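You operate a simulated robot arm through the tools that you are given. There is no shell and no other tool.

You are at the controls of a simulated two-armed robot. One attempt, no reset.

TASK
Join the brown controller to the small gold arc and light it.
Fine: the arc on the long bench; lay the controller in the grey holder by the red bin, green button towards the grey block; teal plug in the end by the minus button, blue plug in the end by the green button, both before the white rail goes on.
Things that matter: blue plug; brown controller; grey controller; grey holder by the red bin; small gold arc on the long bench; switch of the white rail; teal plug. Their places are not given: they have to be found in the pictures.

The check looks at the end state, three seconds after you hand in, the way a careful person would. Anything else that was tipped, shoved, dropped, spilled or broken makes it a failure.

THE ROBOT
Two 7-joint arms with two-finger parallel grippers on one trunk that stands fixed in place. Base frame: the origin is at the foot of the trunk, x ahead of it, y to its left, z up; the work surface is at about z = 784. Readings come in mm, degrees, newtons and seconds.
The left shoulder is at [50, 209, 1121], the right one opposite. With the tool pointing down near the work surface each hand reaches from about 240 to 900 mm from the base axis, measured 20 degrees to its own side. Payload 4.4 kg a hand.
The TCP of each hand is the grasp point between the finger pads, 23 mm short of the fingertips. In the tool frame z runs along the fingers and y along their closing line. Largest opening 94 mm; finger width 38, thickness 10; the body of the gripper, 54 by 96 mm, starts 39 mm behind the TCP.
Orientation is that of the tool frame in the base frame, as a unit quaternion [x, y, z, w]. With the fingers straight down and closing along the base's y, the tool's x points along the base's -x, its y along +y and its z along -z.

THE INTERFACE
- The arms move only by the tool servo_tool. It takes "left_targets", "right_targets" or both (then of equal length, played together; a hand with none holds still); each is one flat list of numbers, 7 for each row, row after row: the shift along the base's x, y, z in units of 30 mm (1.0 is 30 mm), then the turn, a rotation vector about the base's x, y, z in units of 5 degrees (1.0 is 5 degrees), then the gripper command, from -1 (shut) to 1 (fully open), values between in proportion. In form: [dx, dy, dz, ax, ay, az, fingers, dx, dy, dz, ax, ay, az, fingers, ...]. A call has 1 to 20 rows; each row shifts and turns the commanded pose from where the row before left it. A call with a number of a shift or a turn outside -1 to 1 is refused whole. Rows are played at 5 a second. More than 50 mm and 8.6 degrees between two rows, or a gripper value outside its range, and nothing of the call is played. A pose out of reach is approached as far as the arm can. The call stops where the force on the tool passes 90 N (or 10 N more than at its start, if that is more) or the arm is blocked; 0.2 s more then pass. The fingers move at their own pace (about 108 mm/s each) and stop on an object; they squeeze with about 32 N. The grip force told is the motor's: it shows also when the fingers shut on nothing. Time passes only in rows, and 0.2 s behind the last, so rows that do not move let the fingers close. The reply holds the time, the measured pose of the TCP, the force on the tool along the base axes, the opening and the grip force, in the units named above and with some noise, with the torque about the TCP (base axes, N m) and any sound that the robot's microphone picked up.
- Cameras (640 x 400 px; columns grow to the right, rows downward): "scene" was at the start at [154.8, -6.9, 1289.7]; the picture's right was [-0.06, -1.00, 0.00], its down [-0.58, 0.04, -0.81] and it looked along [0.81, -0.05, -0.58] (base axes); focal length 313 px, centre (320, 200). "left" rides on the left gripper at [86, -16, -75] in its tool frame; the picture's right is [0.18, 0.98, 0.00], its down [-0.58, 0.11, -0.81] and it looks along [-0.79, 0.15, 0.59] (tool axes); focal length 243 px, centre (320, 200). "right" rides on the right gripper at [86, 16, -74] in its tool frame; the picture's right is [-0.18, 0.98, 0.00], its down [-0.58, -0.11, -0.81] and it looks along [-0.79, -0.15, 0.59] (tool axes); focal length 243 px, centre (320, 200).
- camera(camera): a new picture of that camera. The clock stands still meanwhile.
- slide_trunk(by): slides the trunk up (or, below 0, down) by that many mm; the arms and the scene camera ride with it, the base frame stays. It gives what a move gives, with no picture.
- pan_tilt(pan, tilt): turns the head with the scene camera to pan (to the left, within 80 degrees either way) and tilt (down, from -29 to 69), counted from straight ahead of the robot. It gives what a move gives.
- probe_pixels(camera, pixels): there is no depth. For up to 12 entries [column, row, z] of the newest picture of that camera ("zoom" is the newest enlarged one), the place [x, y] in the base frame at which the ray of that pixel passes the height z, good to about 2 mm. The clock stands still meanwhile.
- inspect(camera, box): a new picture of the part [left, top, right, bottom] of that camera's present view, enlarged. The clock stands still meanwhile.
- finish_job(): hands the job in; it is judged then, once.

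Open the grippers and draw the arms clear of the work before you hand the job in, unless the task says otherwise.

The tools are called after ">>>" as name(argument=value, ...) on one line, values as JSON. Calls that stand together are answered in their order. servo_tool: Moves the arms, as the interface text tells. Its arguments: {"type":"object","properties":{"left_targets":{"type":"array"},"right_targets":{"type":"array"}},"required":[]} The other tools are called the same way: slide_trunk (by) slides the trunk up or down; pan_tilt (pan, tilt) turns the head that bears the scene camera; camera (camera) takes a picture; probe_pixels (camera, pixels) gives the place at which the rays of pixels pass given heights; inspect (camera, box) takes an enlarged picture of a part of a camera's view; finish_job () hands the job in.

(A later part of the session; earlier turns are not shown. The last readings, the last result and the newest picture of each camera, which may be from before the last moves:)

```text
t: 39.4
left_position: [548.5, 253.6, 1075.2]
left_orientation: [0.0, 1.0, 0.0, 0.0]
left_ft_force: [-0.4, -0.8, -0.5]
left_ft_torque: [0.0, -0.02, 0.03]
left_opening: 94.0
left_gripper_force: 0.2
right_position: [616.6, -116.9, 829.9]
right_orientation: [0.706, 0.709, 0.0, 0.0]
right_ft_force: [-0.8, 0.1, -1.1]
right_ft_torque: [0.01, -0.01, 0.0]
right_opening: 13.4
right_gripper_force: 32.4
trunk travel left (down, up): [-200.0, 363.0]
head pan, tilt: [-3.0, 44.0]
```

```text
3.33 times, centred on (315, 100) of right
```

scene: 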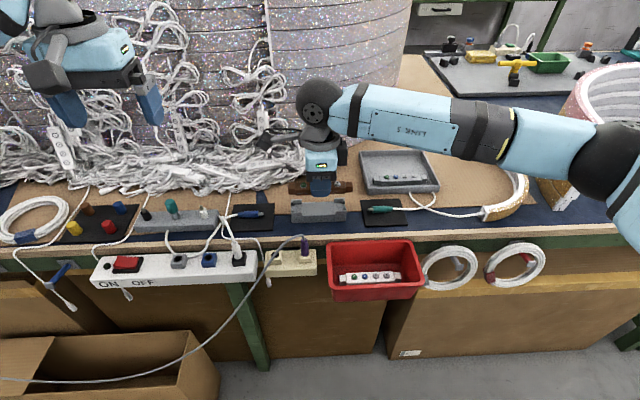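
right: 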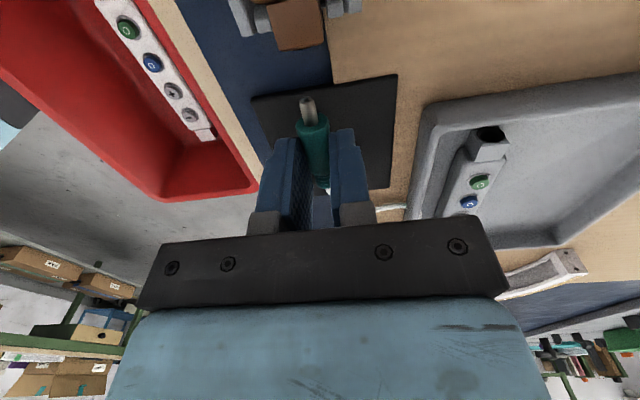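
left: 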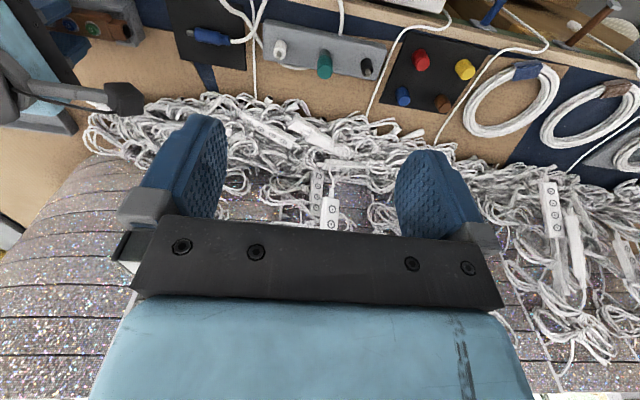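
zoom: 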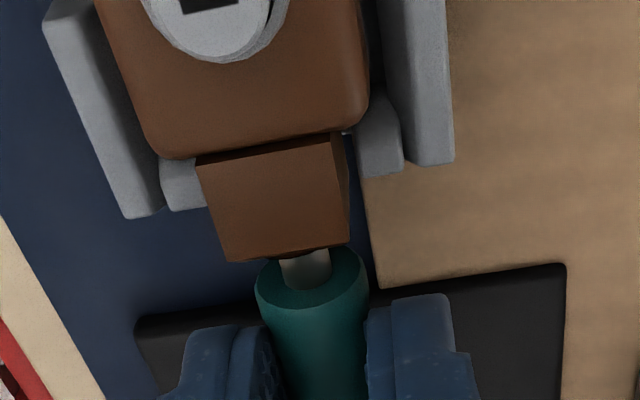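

The tip has entered the socket without force, 6 mm remaining to the shoulder. I push on in small steps.

>>> servo_tool(right_targets=[0, 0.06, 0, 0, 0, 0, -1, 0, 0.06, 0, 0, 0, 0, -1, 0, 0.06, 0, 0, 0, 0, -1, 0, 0, 0, 0, 0, 0, -1])

>>> inspect(camera="scene", box=[330, 190, 370, 220])

```text
t: 40.4
left_position: [549.4, 253.6, 1074.8]
left_orientation: [0.0, 1.0, 0.0, 0.001]
left_ft_force: [0.1, 0.8, -0.5]
left_ft_torque: [0.0, 0.03, 0.0]
left_opening: 93.7
left_gripper_force: 0.1
right_position: [615.8, -111.7, 829.6]
right_orientation: [0.706, 0.709, 0.001, 0.0]
right_ft_force: [-1.1, -1.0, 0.2]
right_ft_torque: [-0.02, 0.01, 0.0]
right_opening: 13.4
right_gripper_force: 31.9
trunk travel left (down, up): [-200.0, 363.0]
head pan, tilt: [-3.0, 44.0]
```

```text
13.33 times, centred on (350, 205) of scene
```

zoom: 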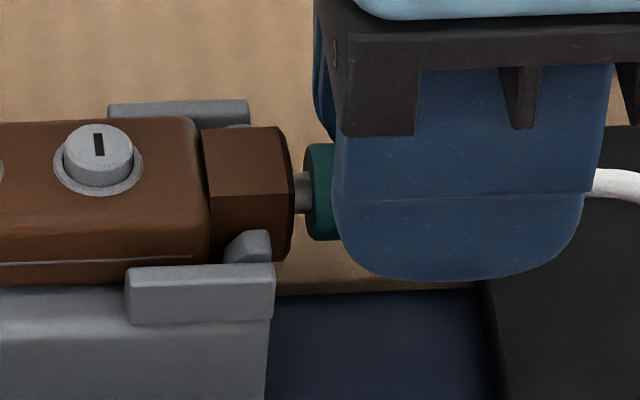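

The controller slid ~1 mm to its +y stop and 2 mm remain to the shoulder. I continue pushing.

>>> servo_tool(right_targets=[0, 0.05, 0, 0, 0, 0, -1, 0, 0.05, 0, 0, 0, 0, -1, 0, 0.05, 0, 0, 0, 0, -1, 0, 0, 0, 0, 0, 0, -1])

>>> inspect(camera="scene", box=[330, 190, 370, 220])

```text
t: 41.4
left_position: [548.2, 251.7, 1077.1]
left_orientation: [0.0, 1.0, 0.001, 0.0]
left_ft_force: [0.2, 0.6, -0.6]
left_ft_torque: [-0.01, -0.01, 0.01]
left_opening: 93.9
left_gripper_force: 0.2
right_position: [616.4, -109.0, 830.1]
right_orientation: [0.707, 0.707, 0.0, 0.0]
right_ft_force: [-1.6, -20.5, 4.7]
right_ft_torque: [-0.42, 0.02, 0.09]
right_opening: 13.2
right_gripper_force: 32.3
trunk travel left (down, up): [-200.0, 363.0]
head pan, tilt: [-3.0, 44.0]
```

```text
13.33 times, centred on (350, 205) of scene
```

zoom: 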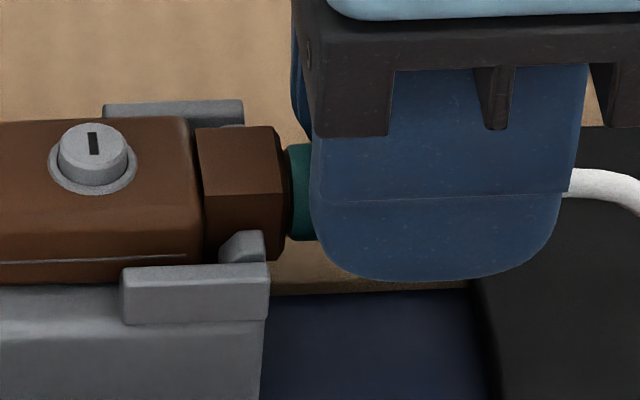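

Force reached −20 N with the teal shoulder at the socket, and the holder itself shifted ~1 mm. I look closely at whether the plug is fully seated.

>>> inspect(camera="right", box=[250, 40, 370, 130])

>>> inspect(camera="scene", box=[337, 193, 361, 217])

>>> inspect(camera="scene", box=[278, 175, 358, 225])

```text
4.44 times, centred on (310, 85) of right
```

zoom: 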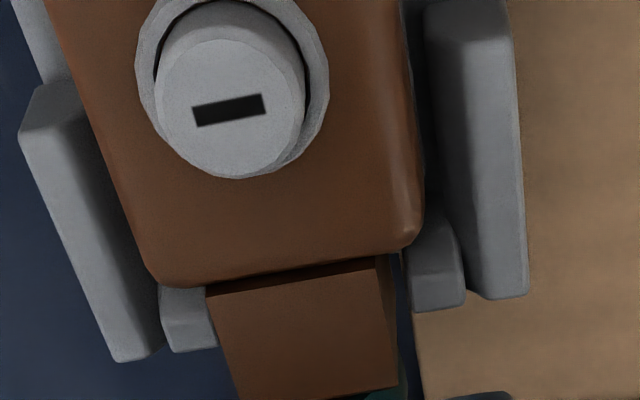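

```text
16.00 times, centred on (349, 205) of scene
```

zoom: 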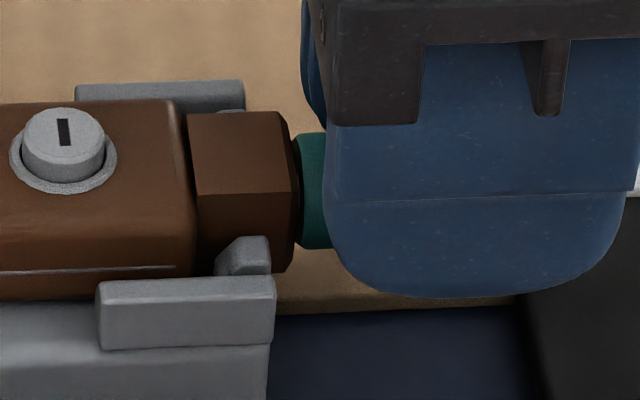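

```text
8.00 times, centred on (318, 200) of scene
```

zoom: 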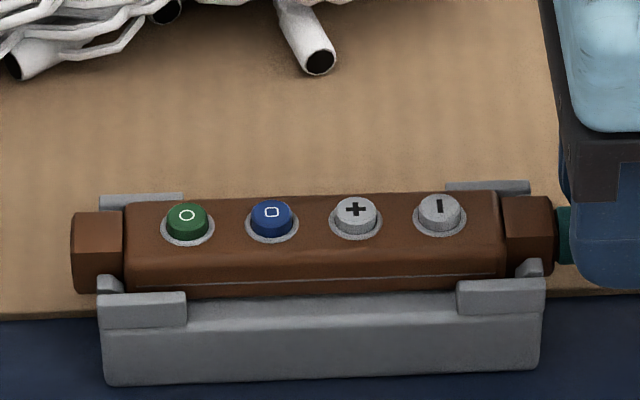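

The teal shoulder now meets the socket face with no gap. I relieve the push slightly, open the fingers, and raise the right hand away.

>>> servo_tool(right_targets=[0, -0.05, 0, 0, 0, 0, -1, 0, 0, 0, 0, 0, 0, -0.7, 0, 0, 0, 0, 0, 0, -0.4, 0, 0, 0, 0, 0, 0, -0.2, 0, 0, 0, 0, 0, 0, -0.2])

>>> inspect(camera="scene", box=[325, 185, 381, 220])

>>> camera(camera="right")

```text
t: 42.6
left_position: [548.4, 252.8, 1074.9]
left_orientation: [0.0, 1.0, 0.0, 0.0]
left_ft_force: [-0.2, 0.2, 0.1]
left_ft_torque: [-0.02, 0.02, -0.03]
left_opening: 93.9
left_gripper_force: 0.0
right_position: [614.1, -107.9, 830.9]
right_orientation: [0.706, 0.708, 0.001, 0.0]
right_ft_force: [0.4, 0.1, -0.2]
right_ft_torque: [-0.02, 0.01, 0.02]
right_opening: 37.5
right_gripper_force: 0.1
trunk travel left (down, up): [-200.0, 363.0]
head pan, tilt: [-3.0, 44.0]
```

```text
11.43 times, centred on (353, 202) of scene
```

zoom: 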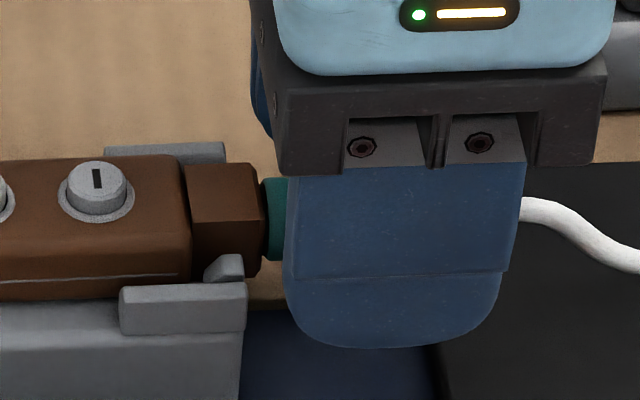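

```text
taken
```

right: 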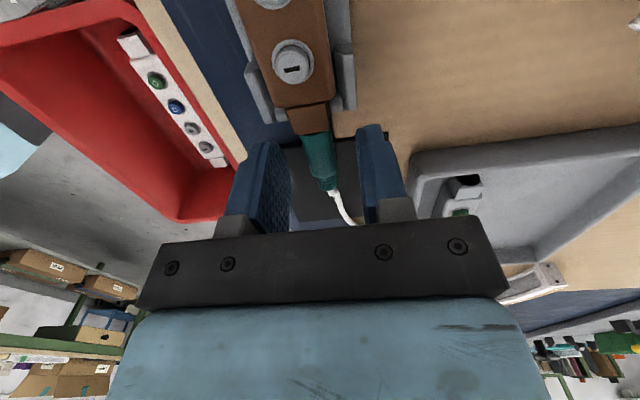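

The plug stays seated in the socket. I raise the right hand and draw it off toward −y.

>>> servo_tool(right_targets=[0, 0, 0.3, 0, 0, 0, -0.2, 0, 0, 0.8, 0, 0, 0, -0.2, 0, 0, 1, 0, 0, 0, -0.2, 0, 0, 1, 0, 0, 0, -0.2, 0, -0.8, 1, 0, 0, 0, -0.2, 0, -1, 0.5, 0, 0, 0, -0.2, 0, -1, 0, 0, 0, 0, -0.2, 0, -1, 0, 0, 0, 0, -0.2, 0, -1, 0, 0, 0, 0, -0.2])

>>> inspect(camera="scene", box=[270, 170, 430, 270])

>>> inspect(camera="scene", box=[210, 185, 290, 235])

>>> camera(camera="scene")

```text
t: 44.6
left_position: [548.5, 254.1, 1077.1]
left_orientation: [0.0, 1.0, 0.0, 0.0]
left_ft_force: [0.6, 0.1, 0.3]
left_ft_torque: [0.0, 0.0, 0.03]
left_opening: 93.8
left_gripper_force: 0.1
right_position: [617.1, -253.8, 970.0]
right_orientation: [0.706, 0.708, 0.0, 0.0]
right_ft_force: [0.2, -0.4, 0.7]
right_ft_torque: [0.02, 0.0, 0.02]
right_opening: 37.8
right_gripper_force: 0.0
trunk travel left (down, up): [-200.0, 363.0]
head pan, tilt: [-3.0, 44.0]
```

```text
4.00 times, centred on (350, 220) of scene
```

zoom: 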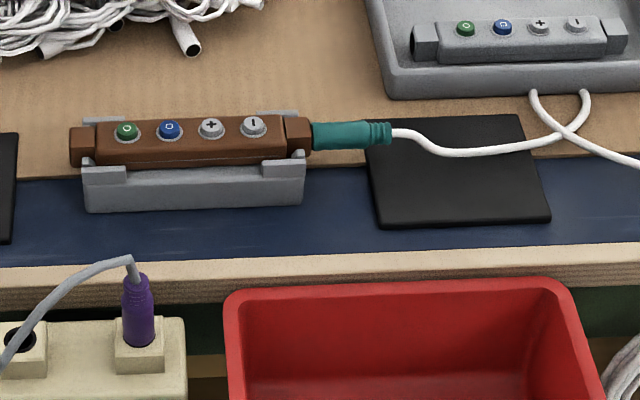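

```text
8.00 times, centred on (250, 210) of scene
```

zoom: 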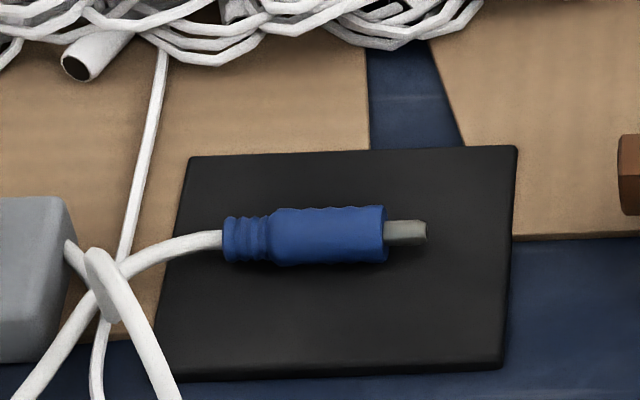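

```text
taken
```

scene: 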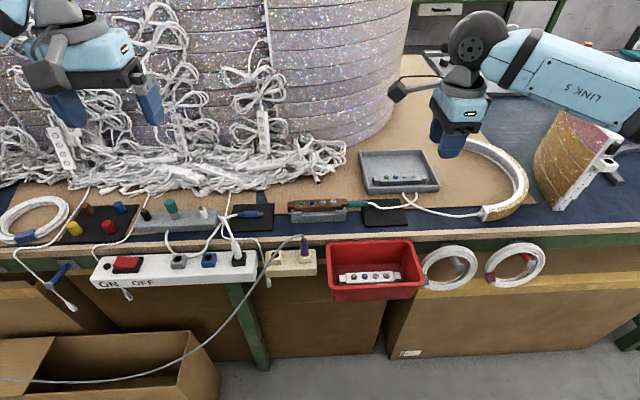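

The teal plug sits straight in the socket. Now I turn the left hand +90° in place, so that its fingers close along x.

>>> servo_tool(left_targets=[0, 0, 0, 0, 0, 1, 0.5, 0, 0, 0, 0, 0, 1, 0, 0, 0, 0, 0, 0, 1, 0, 0, 0, 0, 0, 0, 1, 0, 0, 0, 0, 0, 0, 1, 0, 0, 0, 0, 0, 0, 1, 0, 0, 0, 0, 0, 0, 1, 0, 0, 0, 0, 0, 0, 1, 0, 0, 0, 0, 0, 0, 1, 0, 0, 0, 0, 0, 0, 1, 0, 0, 0, 0, 0, 0, 1, 0, 0, 0, 0, 0, 0, 1, 0, 0, 0, 0, 0, 0, 1, 0, 0, 0, 0, 0, 0, 1, 0, 0, 0, 0, 0, 0, 1, 0, 0, 0, 0, 0, 0, 1, 0, 0, 0, 0, 0, 0, 1, 0, 0, 0, 0, 0, 0, 1, 0])

>>> camera(camera="left")

>>> camera(camera="scene")

```text
t: 48.4
left_position: [549.2, 253.5, 1075.2]
left_orientation: [0.708, -0.706, -0.001, 0.0]
left_ft_force: [0.3, 0.8, -0.2]
left_ft_torque: [-0.02, 0.01, 0.0]
left_opening: 46.8
left_gripper_force: 0.0
right_position: [616.6, -253.4, 968.9]
right_orientation: [0.705, 0.709, 0.001, 0.0]
right_ft_force: [0.2, 0.5, 0.3]
right_ft_torque: [0.02, 0.05, -0.01]
right_opening: 37.7
right_gripper_force: 0.2
trunk travel left (down, up): [-200.0, 363.0]
head pan, tilt: [-3.0, 44.0]
```

```text
taken
```

left: 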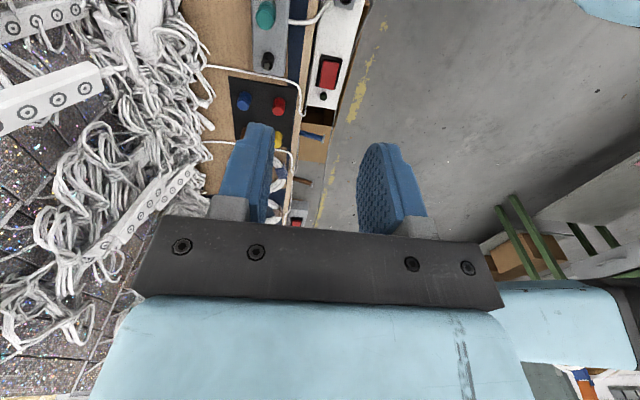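

```text
taken
```

scene: 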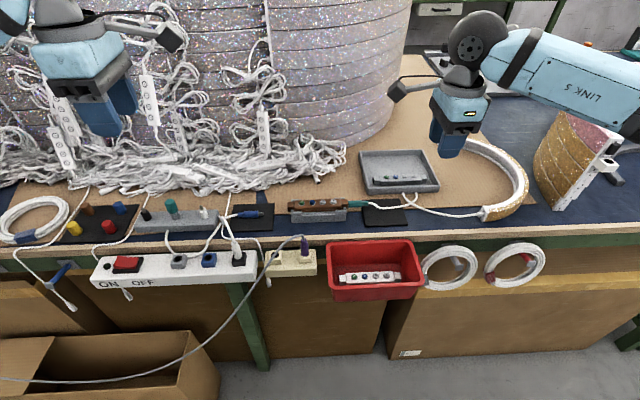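

Left hand turned. I probe the blue plug in the last enlarged picture: tip (427,232), body (275–385, 236).

>>> probe_pixels(camera="zoom", pixels=[[427, 232, 795], [385, 234, 795], [330, 236, 795], [275, 238, 795], [222, 241, 795], [330, 208, 799], [330, 264, 791], [180, 381, 784], [516, 148, 787], [70, 215, 812], [65, 360, 784]])

>>> inspect(camera="scene", box=[110, 185, 290, 290])

```text
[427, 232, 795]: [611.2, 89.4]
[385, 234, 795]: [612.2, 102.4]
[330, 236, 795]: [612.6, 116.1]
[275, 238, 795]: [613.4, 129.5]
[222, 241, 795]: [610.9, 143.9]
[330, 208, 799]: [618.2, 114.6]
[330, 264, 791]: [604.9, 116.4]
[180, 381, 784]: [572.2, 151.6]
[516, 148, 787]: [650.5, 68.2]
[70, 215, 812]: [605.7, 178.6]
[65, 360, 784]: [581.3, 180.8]
```

```text
3.56 times, centred on (200, 238) of scene
```

zoom: 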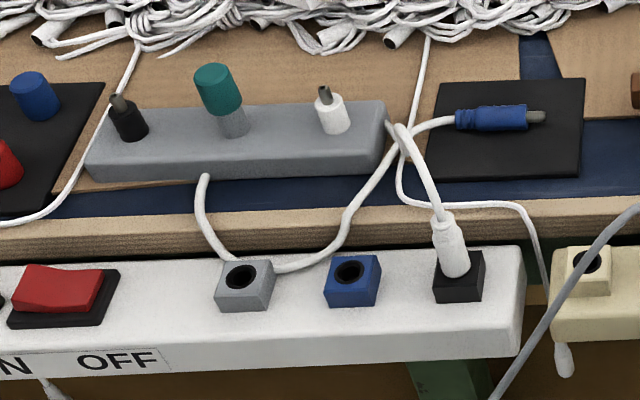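

Blue plug: tip y≈89, body 102–130, x≈612.5. I move the left hand to above it at about (612.5,124,880).

>>> servo_tool(left_targets=[0.302, -0.617, -0.929, 0, 0, 0, -0.1, 0.302, -0.617, -0.929, 0, 0, 0, -0.1, 0.302, -0.617, -0.929, 0, 0, 0, -0.1, 0.302, -0.617, -0.929, 0, 0, 0, -0.1, 0.302, -0.617, -0.929, 0, 0, 0, -0.1, 0.302, -0.617, -0.929, 0, 0, 0, -0.1, 0.302, -0.617, -0.929, 0, 0, 0, -0.1, 0, 0, 0, 0, 0, 0, -0.1])

>>> camera(camera="left")

>>> inspect(camera="scene", box=[190, 150, 310, 240])

```text
t: 50.2
left_position: [615.5, 125.6, 882.4]
left_orientation: [0.708, -0.707, 0.001, -0.001]
left_ft_force: [-0.2, 0.3, 0.8]
left_ft_torque: [-0.02, 0.03, 0.0]
left_opening: 42.4
left_gripper_force: 0.0
right_position: [615.5, -254.5, 969.6]
right_orientation: [0.706, 0.708, 0.001, 0.0]
right_ft_force: [-0.7, 0.2, 0.9]
right_ft_torque: [0.02, 0.01, 0.03]
right_opening: 37.7
right_gripper_force: 0.0
trunk travel left (down, up): [-200.0, 363.0]
head pan, tilt: [-3.0, 44.0]
```

```text
taken
```

left: 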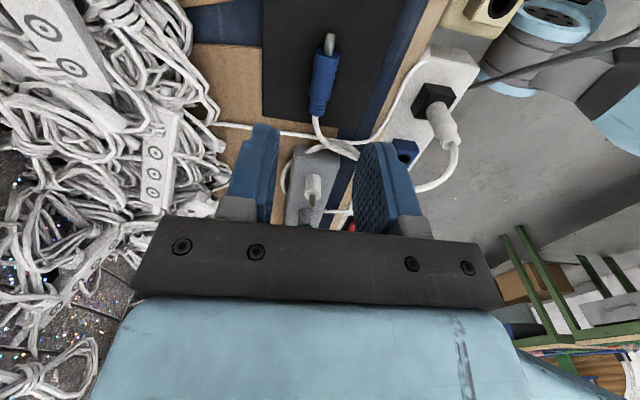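

```text
4.44 times, centred on (250, 195) of scene
```

zoom: 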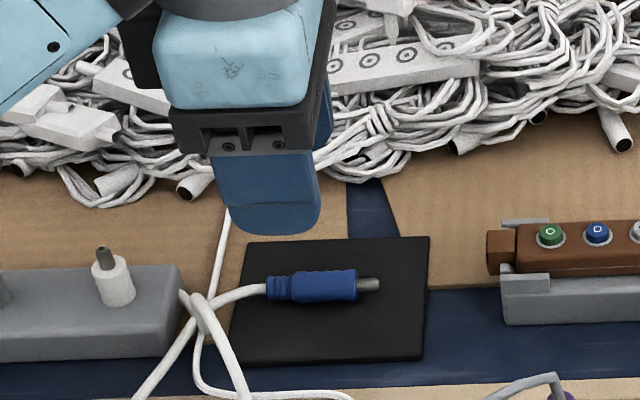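

I zoom the left wrist view on the blue plug for its exact x relative to the hand.

>>> inspect(camera="left", box=[270, 20, 390, 140])

>>> probe_pixels(camera="zoom", pixels=[[320, 200, 795]])

```text
3.33 times, centred on (330, 80) of left
```

zoom: 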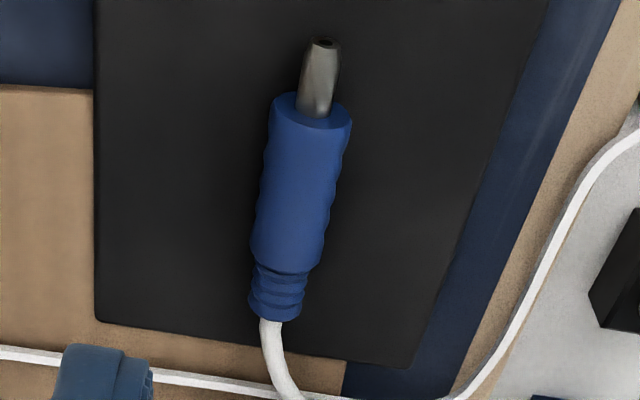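

```text
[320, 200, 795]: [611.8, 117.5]
```

Relative to the hand, the plug is ~1.5 mm toward −x and its front ~20.5 mm ahead. I correct slightly and lower to ~z 822.

>>> servo_tool(left_targets=[-0.045, 0.05, -0.6, 0, 0, 0, -0.2, 0, 0, -0.8, 0, 0, 0, -0.2, 0, 0, -0.6, 0, 0, 0, -0.2, 0, 0, 0, 0, 0, 0, -0.3])

>>> inspect(camera="scene", box=[210, 175, 290, 235])

>>> camera(camera="left")

```text
t: 51.2
left_position: [611.0, 126.4, 820.6]
left_orientation: [-0.707, 0.707, 0.0, 0.0]
left_ft_force: [-0.1, 0.3, 0.5]
left_ft_torque: [0.01, 0.02, 0.01]
left_opening: 33.1
left_gripper_force: 0.1
right_position: [615.3, -252.9, 968.6]
right_orientation: [0.706, 0.708, 0.0, 0.0]
right_ft_force: [0.0, 1.3, 0.1]
right_ft_torque: [-0.04, -0.03, 0.02]
right_opening: 37.5
right_gripper_force: 0.1
trunk travel left (down, up): [-200.0, 363.0]
head pan, tilt: [-3.0, 44.0]
```

```text
6.67 times, centred on (250, 205) of scene
```

zoom: 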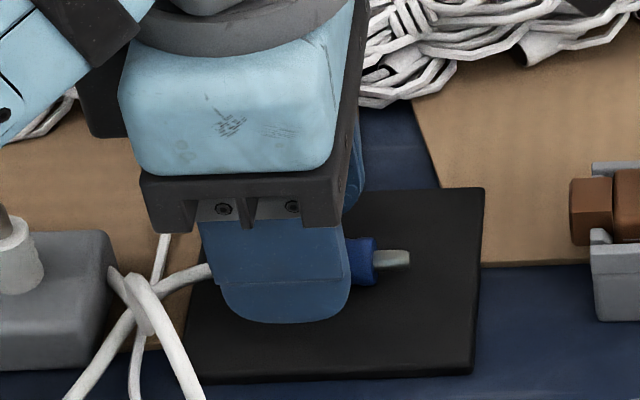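

```text
taken
```

left: 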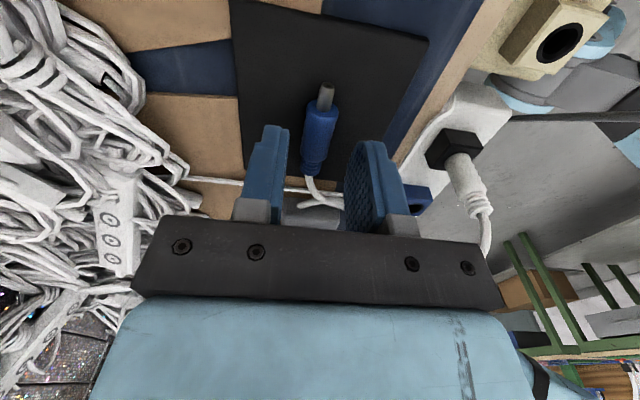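

The plug is between the fingers. I lower ~10 mm and close on it.

>>> servo_tool(left_targets=[0, 0, -0.2, 0, 0, 0, -0.3, 0, 0, -0.13, 0, 0, 0, -0.3, 0, 0, 0, 0, 0, 0, -0.6, 0, 0, 0, 0, 0, 0, -1, 0, 0, 0, 0, 0, 0, -1, 0, 0, 0, 0, 0, 0, -1])

>>> inspect(camera="scene", box=[220, 185, 280, 230])

>>> camera(camera="left")

```text
t: 52.6
left_position: [612.3, 125.9, 809.4]
left_orientation: [-0.707, 0.707, 0.0, 0.0]
left_ft_force: [-0.2, 0.2, 0.7]
left_ft_torque: [0.0, -0.03, 0.01]
left_opening: 13.5
left_gripper_force: 32.1
right_position: [617.9, -253.5, 969.2]
right_orientation: [0.705, 0.709, -0.001, 0.0]
right_ft_force: [0.0, 0.2, -0.3]
right_ft_torque: [0.0, -0.02, -0.01]
right_opening: 37.8
right_gripper_force: 0.0
trunk travel left (down, up): [-200.0, 363.0]
head pan, tilt: [-3.0, 44.0]
```

```text
8.89 times, centred on (250, 208) of scene
```

zoom: 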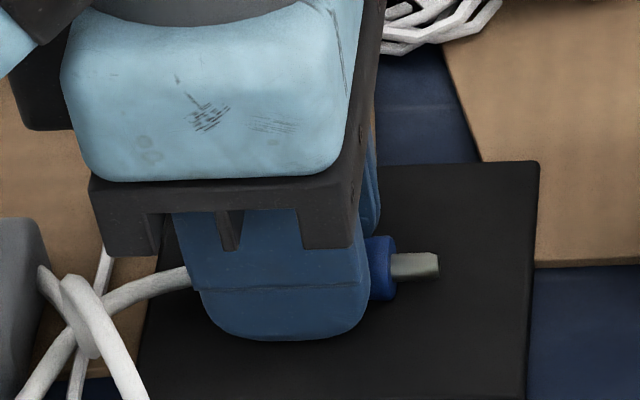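

```text
taken
```

left: 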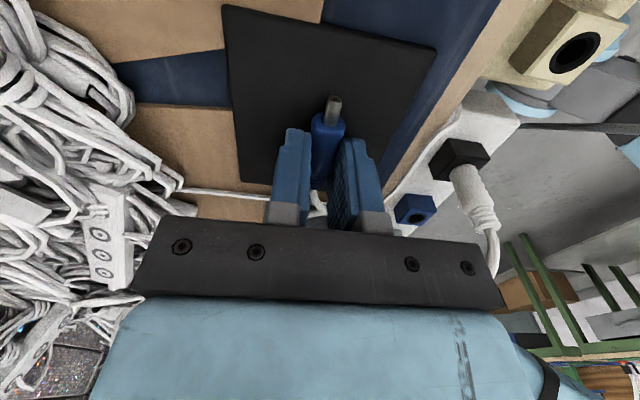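

Blue plug gripped (13.5 mm). I lift 19 mm and move 30 mm toward −y, watching the cable.

>>> servo_tool(left_targets=[0, 0, 0.2, 0, 0, 0, -1, 0, 0, 0.25, 0, 0, 0, -1, 0, 0, 0.2, 0, 0, 0, -1, 0, -0.3, 0, 0, 0, 0, -1, 0, -0.4, 0, 0, 0, 0, -1, 0, -0.3, 0, 0, 0, 0, -1, 0, 0, 0, 0, 0, 0, -1])

>>> inspect(camera="scene", box=[200, 170, 320, 245])

>>> inspect(camera="left", box=[240, 0, 420, 150])

```text
t: 54.2
left_position: [612.7, 94.4, 831.2]
left_orientation: [0.707, -0.707, -0.001, 0.0]
left_ft_force: [-0.5, -0.3, 0.9]
left_ft_torque: [0.01, 0.01, -0.01]
left_opening: 13.2
left_gripper_force: 32.6
right_position: [616.6, -253.0, 968.9]
right_orientation: [0.706, 0.708, 0.0, 0.0]
right_ft_force: [0.5, 0.7, 0.4]
right_ft_torque: [0.0, -0.02, 0.01]
right_opening: 37.4
right_gripper_force: 0.1
trunk travel left (down, up): [-200.0, 363.0]
head pan, tilt: [-3.0, 44.0]
```

```text
5.33 times, centred on (260, 208) of scene
```

zoom: 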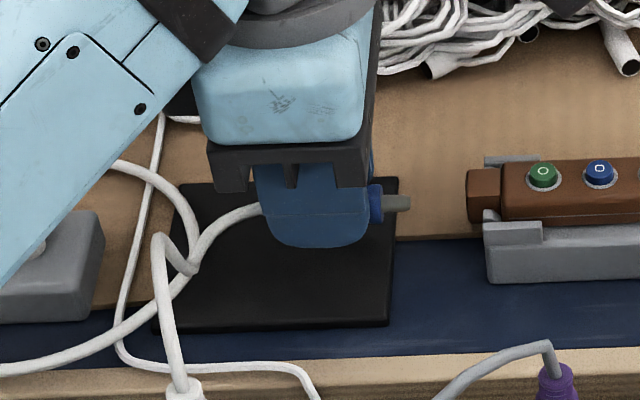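

```text
2.67 times, centred on (330, 75) of left
```

zoom: 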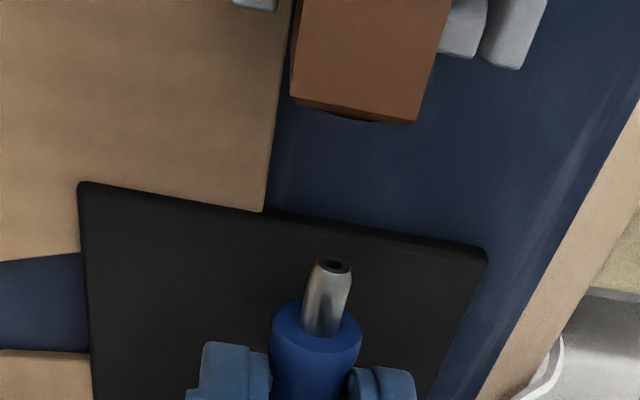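

The blue cable has lifted the neighbouring white cable a little; forces remain near zero. I check the wider view of the cables before continuing.

>>> inspect(camera="scene", box=[130, 180, 290, 290])

>>> inspect(camera="scene", box=[262, 185, 312, 220])

```text
3.64 times, centred on (210, 235) of scene
```

zoom: 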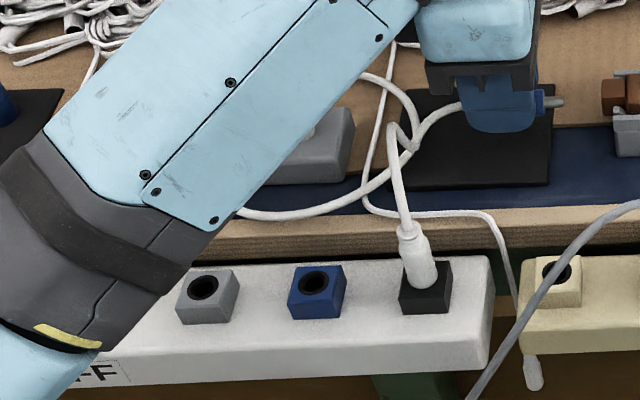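

```text
11.43 times, centred on (287, 202) of scene
```

zoom: 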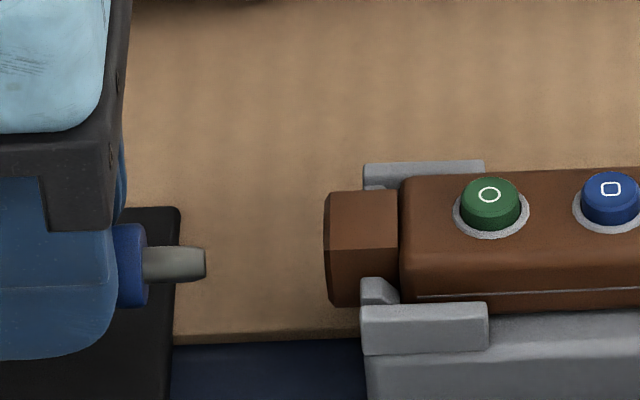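

Hand geometry: socket x≈615.8 vs plug 612.3 (Δx≈+3.5), and scene rows give Δz≈−0.8. I apply that, advance 8 mm and re-measure.

>>> servo_tool(left_targets=[0.117, 0, -0.027, 0, 0, 0, -1, 0, -0.27, 0, 0, 0, 0, -1, 0, 0, 0, 0, 0, 0, -1])

>>> inspect(camera="scene", box=[265, 185, 315, 220])

>>> inspect(camera="left", box=[240, 0, 420, 150])

```text
t: 55.0
left_position: [614.8, 85.8, 828.9]
left_orientation: [-0.707, 0.707, 0.0, 0.0]
left_ft_force: [0.8, -0.4, 0.2]
left_ft_torque: [0.03, -0.01, -0.04]
left_opening: 13.2
left_gripper_force: 31.6
right_position: [617.2, -253.5, 969.1]
right_orientation: [0.705, 0.709, 0.0, 0.0]
right_ft_force: [-1.2, -0.4, 0.3]
right_ft_torque: [0.01, -0.01, 0.0]
right_opening: 37.6
right_gripper_force: 0.0
trunk travel left (down, up): [-200.0, 363.0]
head pan, tilt: [-3.0, 44.0]
```

```text
11.43 times, centred on (290, 202) of scene
```

zoom: 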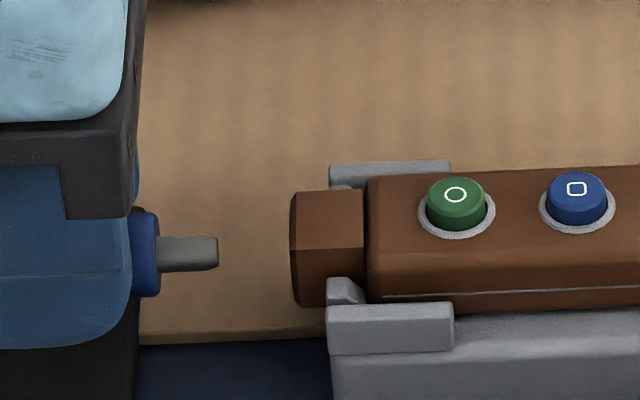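

```text
2.67 times, centred on (330, 75) of left
```

zoom: 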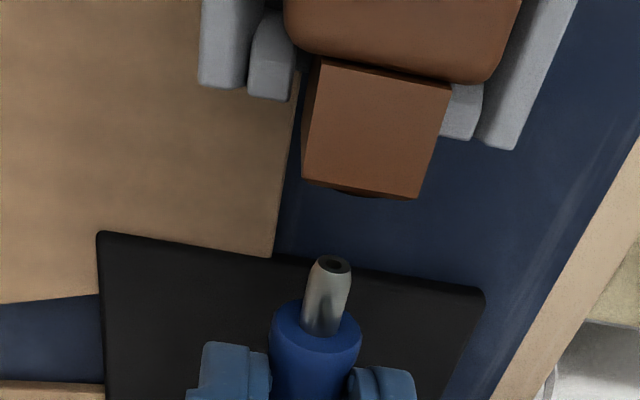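

Remaining error is about +0.6 mm in x; the row matches (253). I nudge x +0.5, z −0.4 and advance 10 mm toward the socket.

>>> servo_tool(left_targets=[0.018, 0, -0.013, 0, 0, 0, -1, 0, -0.17, 0, 0, 0, 0, -1, 0, -0.17, 0, 0, 0, 0, -1, 0, 0, 0, 0, 0, 0, -1])

>>> inspect(camera="scene", box=[265, 185, 315, 220])

>>> inspect(camera="left", box=[240, 30, 420, 180])

```text
t: 56.0
left_position: [614.4, 77.2, 828.4]
left_orientation: [-0.707, 0.707, 0.0, 0.0]
left_ft_force: [0.2, -0.5, -0.6]
left_ft_torque: [-0.02, 0.01, 0.0]
left_opening: 13.3
left_gripper_force: 32.0
right_position: [616.2, -253.1, 968.7]
right_orientation: [0.706, 0.708, 0.0, 0.0]
right_ft_force: [-0.6, 1.2, 0.0]
right_ft_torque: [0.0, 0.0, -0.02]
right_opening: 37.5
right_gripper_force: 0.1
trunk travel left (down, up): [-200.0, 363.0]
head pan, tilt: [-3.0, 44.0]
```

```text
11.43 times, centred on (290, 202) of scene
```

zoom: 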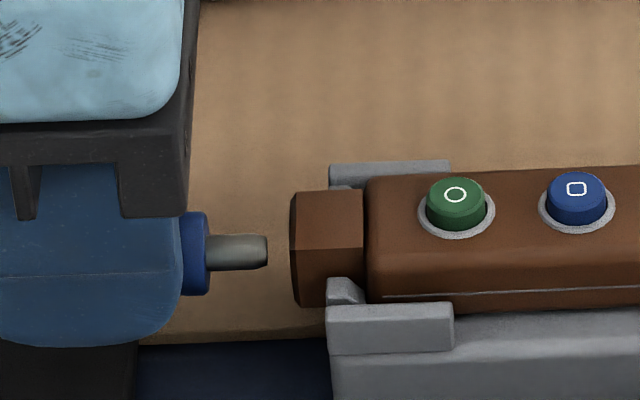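

```text
2.67 times, centred on (330, 105) of left
```

zoom: 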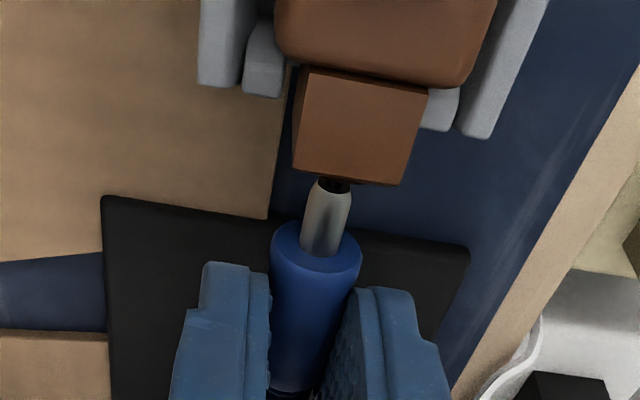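

The tip is ~5 mm from the socket. I enlarge the left wrist view around the tip and socket for a finer x check.

>>> inspect(camera="left", box=[290, 60, 370, 130])

>>> inspect(camera="scene", box=[280, 195, 304, 213])

```text
5.71 times, centred on (330, 95) of left
```

zoom: 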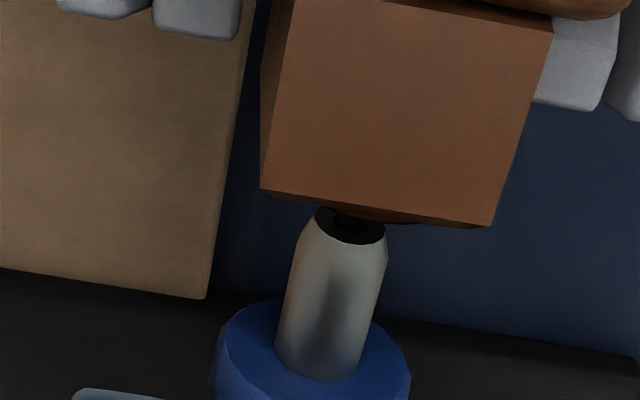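

```text
16.00 times, centred on (292, 204) of scene
```

zoom: 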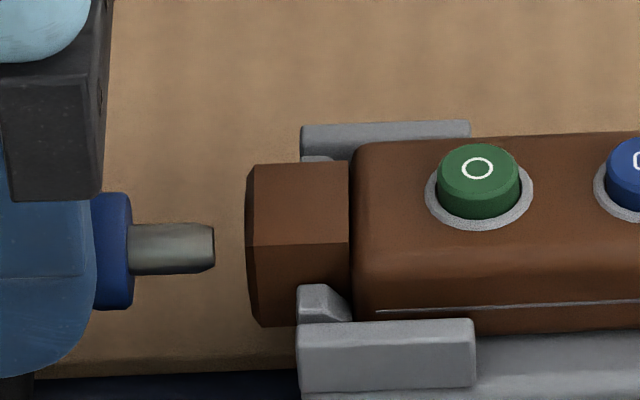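

Both views now show alignment within ~0.3 mm (tip −16.4 vs cap −16.5 from camera; rows 249 vs 248.6). I advance ~8 mm in small steps.

>>> servo_tool(left_targets=[0, -0.09, 0, 0, 0, 0, -1, 0, -0.09, 0, 0, 0, 0, -1, 0, -0.09, 0, 0, 0, 0, -1, 0, 0, 0, 0, 0, 0, -1])

>>> inspect(camera="scene", box=[278, 190, 318, 215])

```text
t: 57.0
left_position: [616.5, 69.3, 828.0]
left_orientation: [0.707, -0.707, -0.001, -0.001]
left_ft_force: [0.2, -1.2, 0.7]
left_ft_torque: [0.03, 0.01, -0.02]
left_opening: 13.4
left_gripper_force: 32.1
right_position: [616.0, -252.5, 968.5]
right_orientation: [0.706, 0.708, -0.001, 0.001]
right_ft_force: [-0.6, 0.0, -0.5]
right_ft_torque: [-0.01, 0.0, 0.02]
right_opening: 37.7
right_gripper_force: 0.0
trunk travel left (down, up): [-200.0, 363.0]
head pan, tilt: [-3.0, 44.0]
```

```text
16.00 times, centred on (298, 202) of scene
```

zoom: 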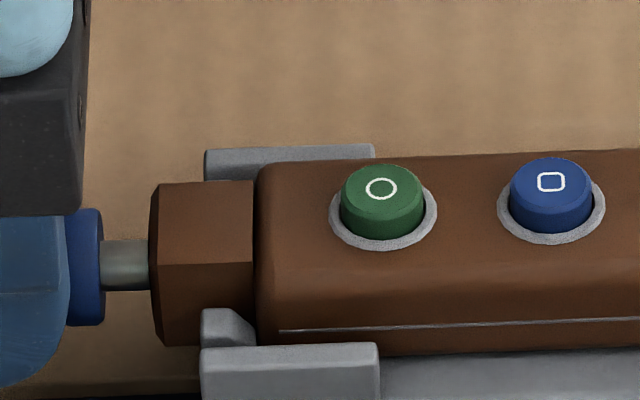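

The tip has entered without force; ~6 mm remain. I push on gently.

>>> servo_tool(left_targets=[0, -0.05, 0, 0, 0, 0, -1, 0, -0.05, 0, 0, 0, 0, -1, 0, -0.05, 0, 0, 0, 0, -1, 0, 0, 0, 0, 0, 0, -1])

>>> inspect(camera="scene", box=[278, 180, 366, 225])

```text
t: 58.0
left_position: [615.7, 64.5, 827.3]
left_orientation: [0.707, -0.707, 0.0, 0.0]
left_ft_force: [0.4, 0.3, -0.1]
left_ft_torque: [0.01, 0.0, -0.01]
left_opening: 13.5
left_gripper_force: 32.0
right_position: [616.4, -252.9, 968.9]
right_orientation: [0.706, 0.708, 0.0, 0.0]
right_ft_force: [-0.3, -0.1, 0.6]
right_ft_torque: [-0.02, 0.02, 0.0]
right_opening: 37.4
right_gripper_force: 0.1
trunk travel left (down, up): [-200.0, 363.0]
head pan, tilt: [-3.0, 44.0]
```

```text
7.27 times, centred on (322, 202) of scene
```

zoom: 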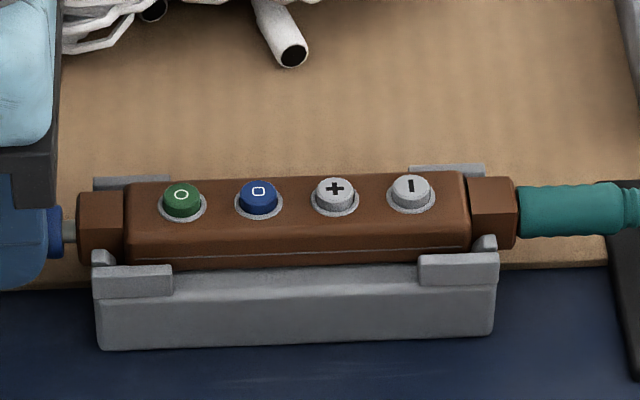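

>>> inspect(camera="scene", box=[278, 190, 318, 215])

```text
16.00 times, centred on (298, 202) of scene
```

zoom: 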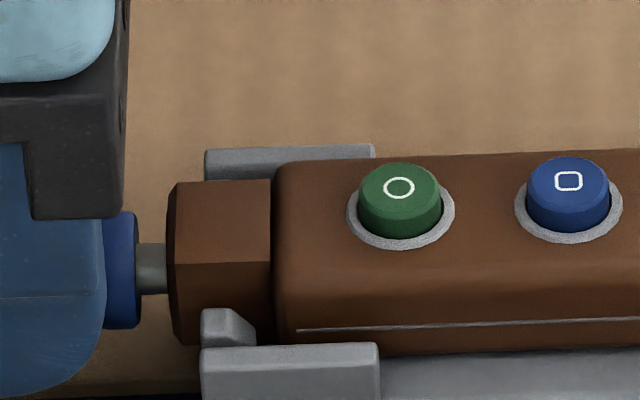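

The controller slid 2 mm to its −y side; 4 mm remain to the shoulder. I push further in 1.2 mm steps.

>>> servo_tool(left_targets=[0, -0.04, 0, 0, 0, 0, -1, 0, -0.04, 0, 0, 0, 0, -1, 0, -0.04, 0, 0, 0, 0, -1, 0, 0, 0, 0, 0, 0, -1])

>>> inspect(camera="scene", box=[278, 190, 318, 215])

```text
t: 59.0
left_position: [615.7, 61.0, 828.2]
left_orientation: [0.708, -0.706, 0.001, 0.0]
left_ft_force: [2.6, 7.1, 3.8]
left_ft_torque: [0.01, -0.04, 0.15]
left_opening: 13.4
left_gripper_force: 31.7
right_position: [615.9, -253.6, 969.8]
right_orientation: [0.706, 0.708, 0.001, 0.0]
right_ft_force: [-0.1, -0.3, 0.1]
right_ft_torque: [0.02, 0.01, 0.03]
right_opening: 37.8
right_gripper_force: 0.0
trunk travel left (down, up): [-200.0, 363.0]
head pan, tilt: [-3.0, 44.0]
```

```text
16.00 times, centred on (298, 202) of scene
```

zoom: 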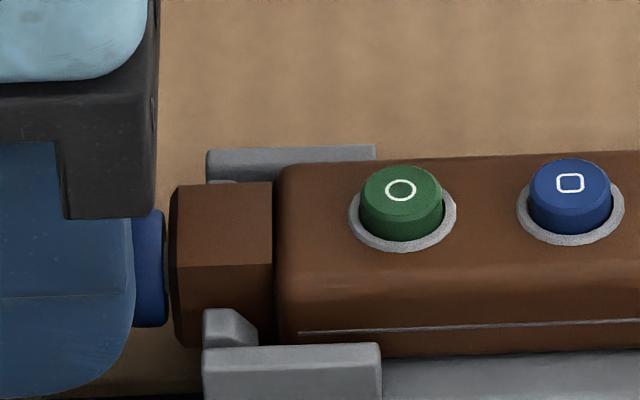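

Force is +7 N with only ~0.7 mm gap left. I push ~1.5 mm more to seat it.

>>> servo_tool(left_targets=[0, -0.03, 0, 0, 0, 0, -1, 0, -0.03, 0, 0, 0, 0, -1, 0, 0, 0, 0, 0, 0, -1])

>>> inspect(camera="scene", box=[278, 190, 318, 215])

>>> inspect(camera="scene", box=[278, 180, 366, 225])

```text
t: 59.8
left_position: [614.6, 61.0, 828.4]
left_orientation: [0.708, -0.706, 0.0, -0.001]
left_ft_force: [3.2, 20.5, 9.4]
left_ft_torque: [0.15, -0.06, 0.16]
left_opening: 13.4
left_gripper_force: 32.4
right_position: [616.1, -252.4, 970.0]
right_orientation: [0.706, 0.708, -0.002, 0.001]
right_ft_force: [0.5, -0.7, 0.6]
right_ft_torque: [0.0, -0.01, 0.02]
right_opening: 37.6
right_gripper_force: 0.0
trunk travel left (down, up): [-200.0, 363.0]
head pan, tilt: [-3.0, 44.0]
```

```text
16.00 times, centred on (298, 202) of scene
```

zoom: 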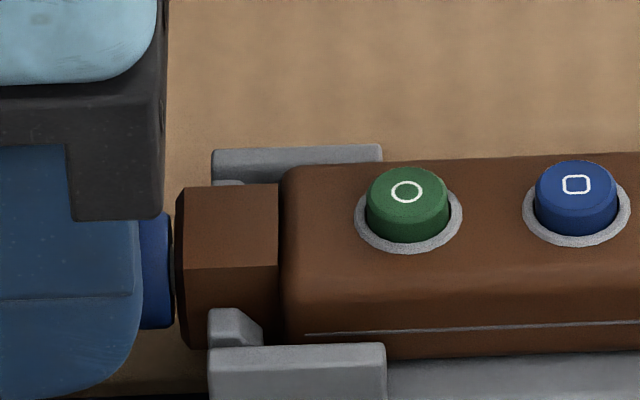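

```text
7.27 times, centred on (322, 202) of scene
```

zoom: 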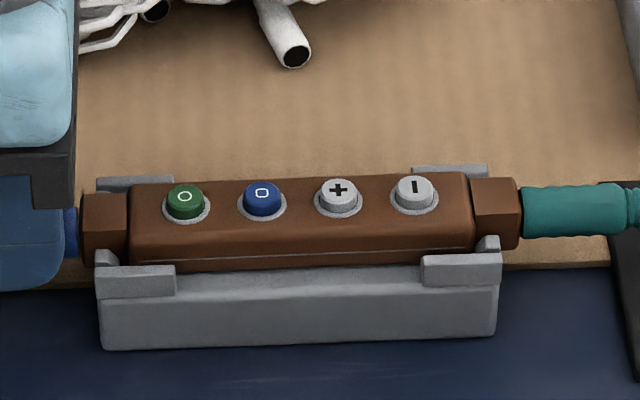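

The blue shoulder meets the socket like the teal one, 20 N, and the holder is back at its original place. I relieve and open the left fingers, then check it holds.

>>> servo_tool(left_targets=[0, 0.05, 0, 0, 0, 0, -1, 0, 0, 0, 0, 0, 0, -0.7, 0, 0, 0, 0, 0, 0, -0.4, 0, 0, 0, 0, 0, 0, -0.2, 0, 0, 0, 0, 0, 0, -0.2])

>>> inspect(camera="scene", box=[258, 180, 346, 225])

>>> camera(camera="left")

```text
t: 61.0
left_position: [615.6, 61.5, 827.9]
left_orientation: [0.707, -0.707, 0.0, 0.0]
left_ft_force: [0.6, 0.1, 0.4]
left_ft_torque: [0.03, 0.01, -0.01]
left_opening: 37.5
left_gripper_force: 0.1
right_position: [616.7, -253.9, 969.2]
right_orientation: [0.706, 0.709, -0.001, 0.0]
right_ft_force: [-0.8, -0.8, 0.4]
right_ft_torque: [-0.01, -0.01, 0.02]
right_opening: 37.8
right_gripper_force: 0.1
trunk travel left (down, up): [-200.0, 363.0]
head pan, tilt: [-3.0, 44.0]
```

```text
7.27 times, centred on (302, 202) of scene
```

zoom: 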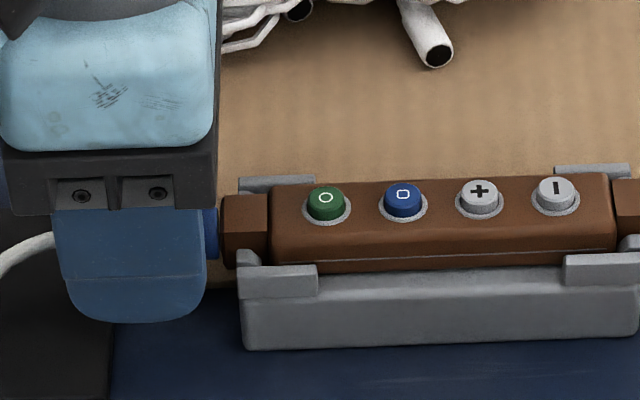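

```text
taken
```

left: 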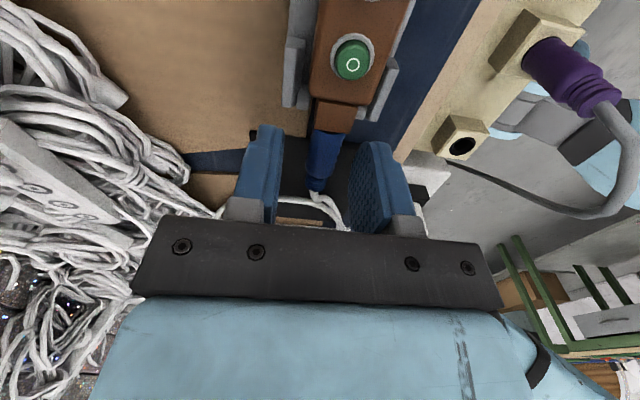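

The blue plug stays in place. I raise the left hand straight up and look at the result.

>>> servo_tool(left_targets=[0, 0, 0.3, 0, 0, 0, -0.2, 0, 0, 0.6, 0, 0, 0, -0.2, 0, 0, 0.9, 0, 0, 0, -0.2, 0, 0, 1, 0, 0, 0, -0.2, 0, 0.5, 1, 0, 0, 0, -0.2, 0, 0.9, 0.5, 0, 0, 0, -0.2, 0, 0.9, 0, 0, 0, 0, -0.2])

>>> inspect(camera="scene", box=[210, 170, 400, 280])

>>> camera(camera="scene")

```text
t: 62.6
left_position: [614.9, 129.8, 956.1]
left_orientation: [-0.707, 0.707, 0.0, 0.0]
left_ft_force: [0.4, 0.3, -0.1]
left_ft_torque: [-0.02, -0.02, 0.01]
left_opening: 37.8
left_gripper_force: 0.1
right_position: [616.7, -253.5, 968.2]
right_orientation: [0.706, 0.709, 0.0, 0.0]
right_ft_force: [0.7, 0.5, 0.8]
right_ft_torque: [0.0, 0.03, -0.01]
right_opening: 37.4
right_gripper_force: 0.1
trunk travel left (down, up): [-200.0, 363.0]
head pan, tilt: [-3.0, 44.0]
```

```text
3.37 times, centred on (305, 225) of scene
```

zoom: 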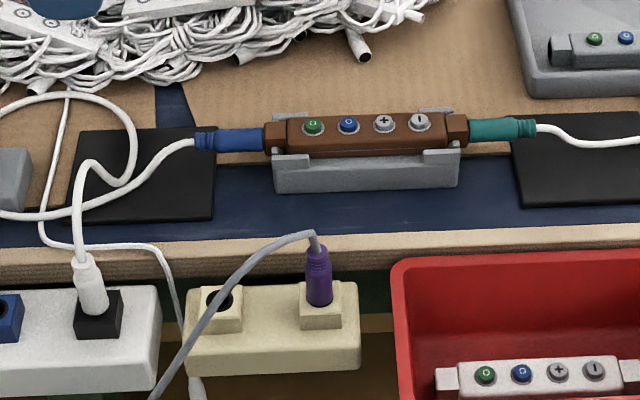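

```text
taken
```

scene: 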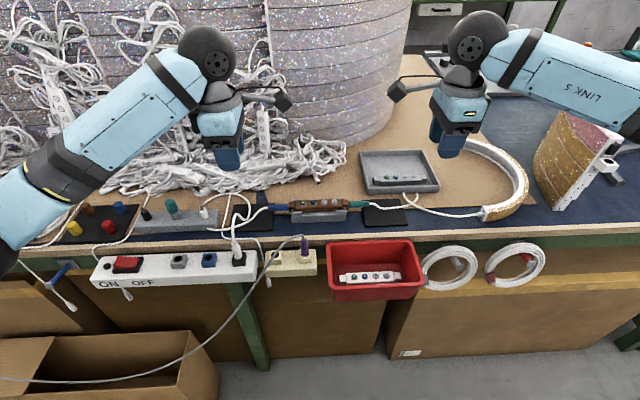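

Both plugs are in. I zoom on each joint to compare seating.

>>> inspect(camera="scene", box=[262, 190, 310, 220])

>>> inspect(camera="scene", box=[330, 187, 378, 217])

>>> inspect(camera="scene", box=[85, 240, 185, 303])

```text
13.33 times, centred on (286, 205) of scene
```

zoom: 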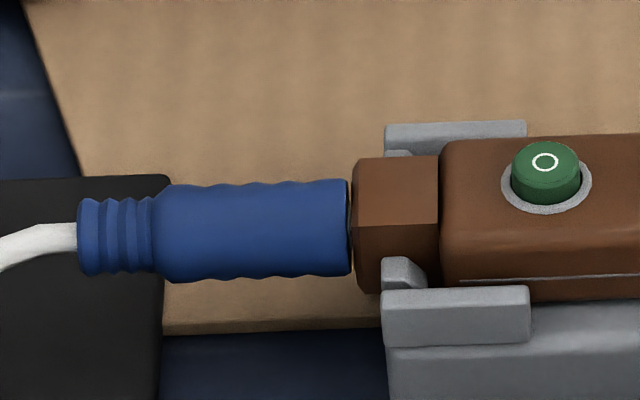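

```text
13.33 times, centred on (354, 202) of scene
```

zoom: 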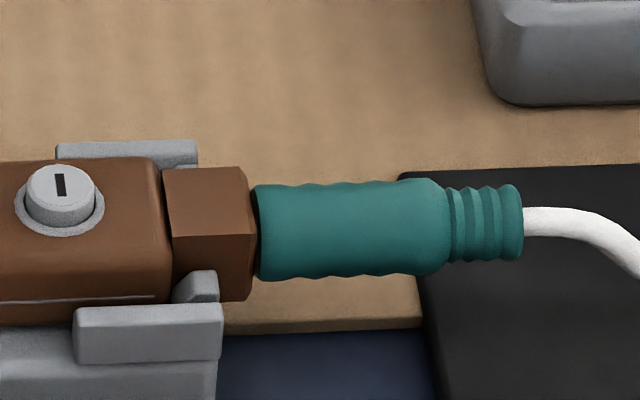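

```text
6.35 times, centred on (135, 272) of scene
```

zoom: 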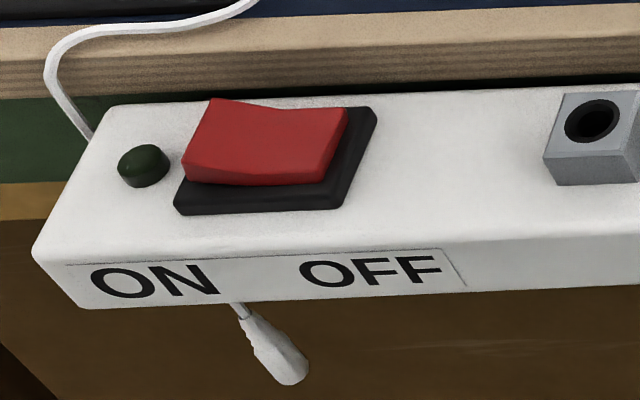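

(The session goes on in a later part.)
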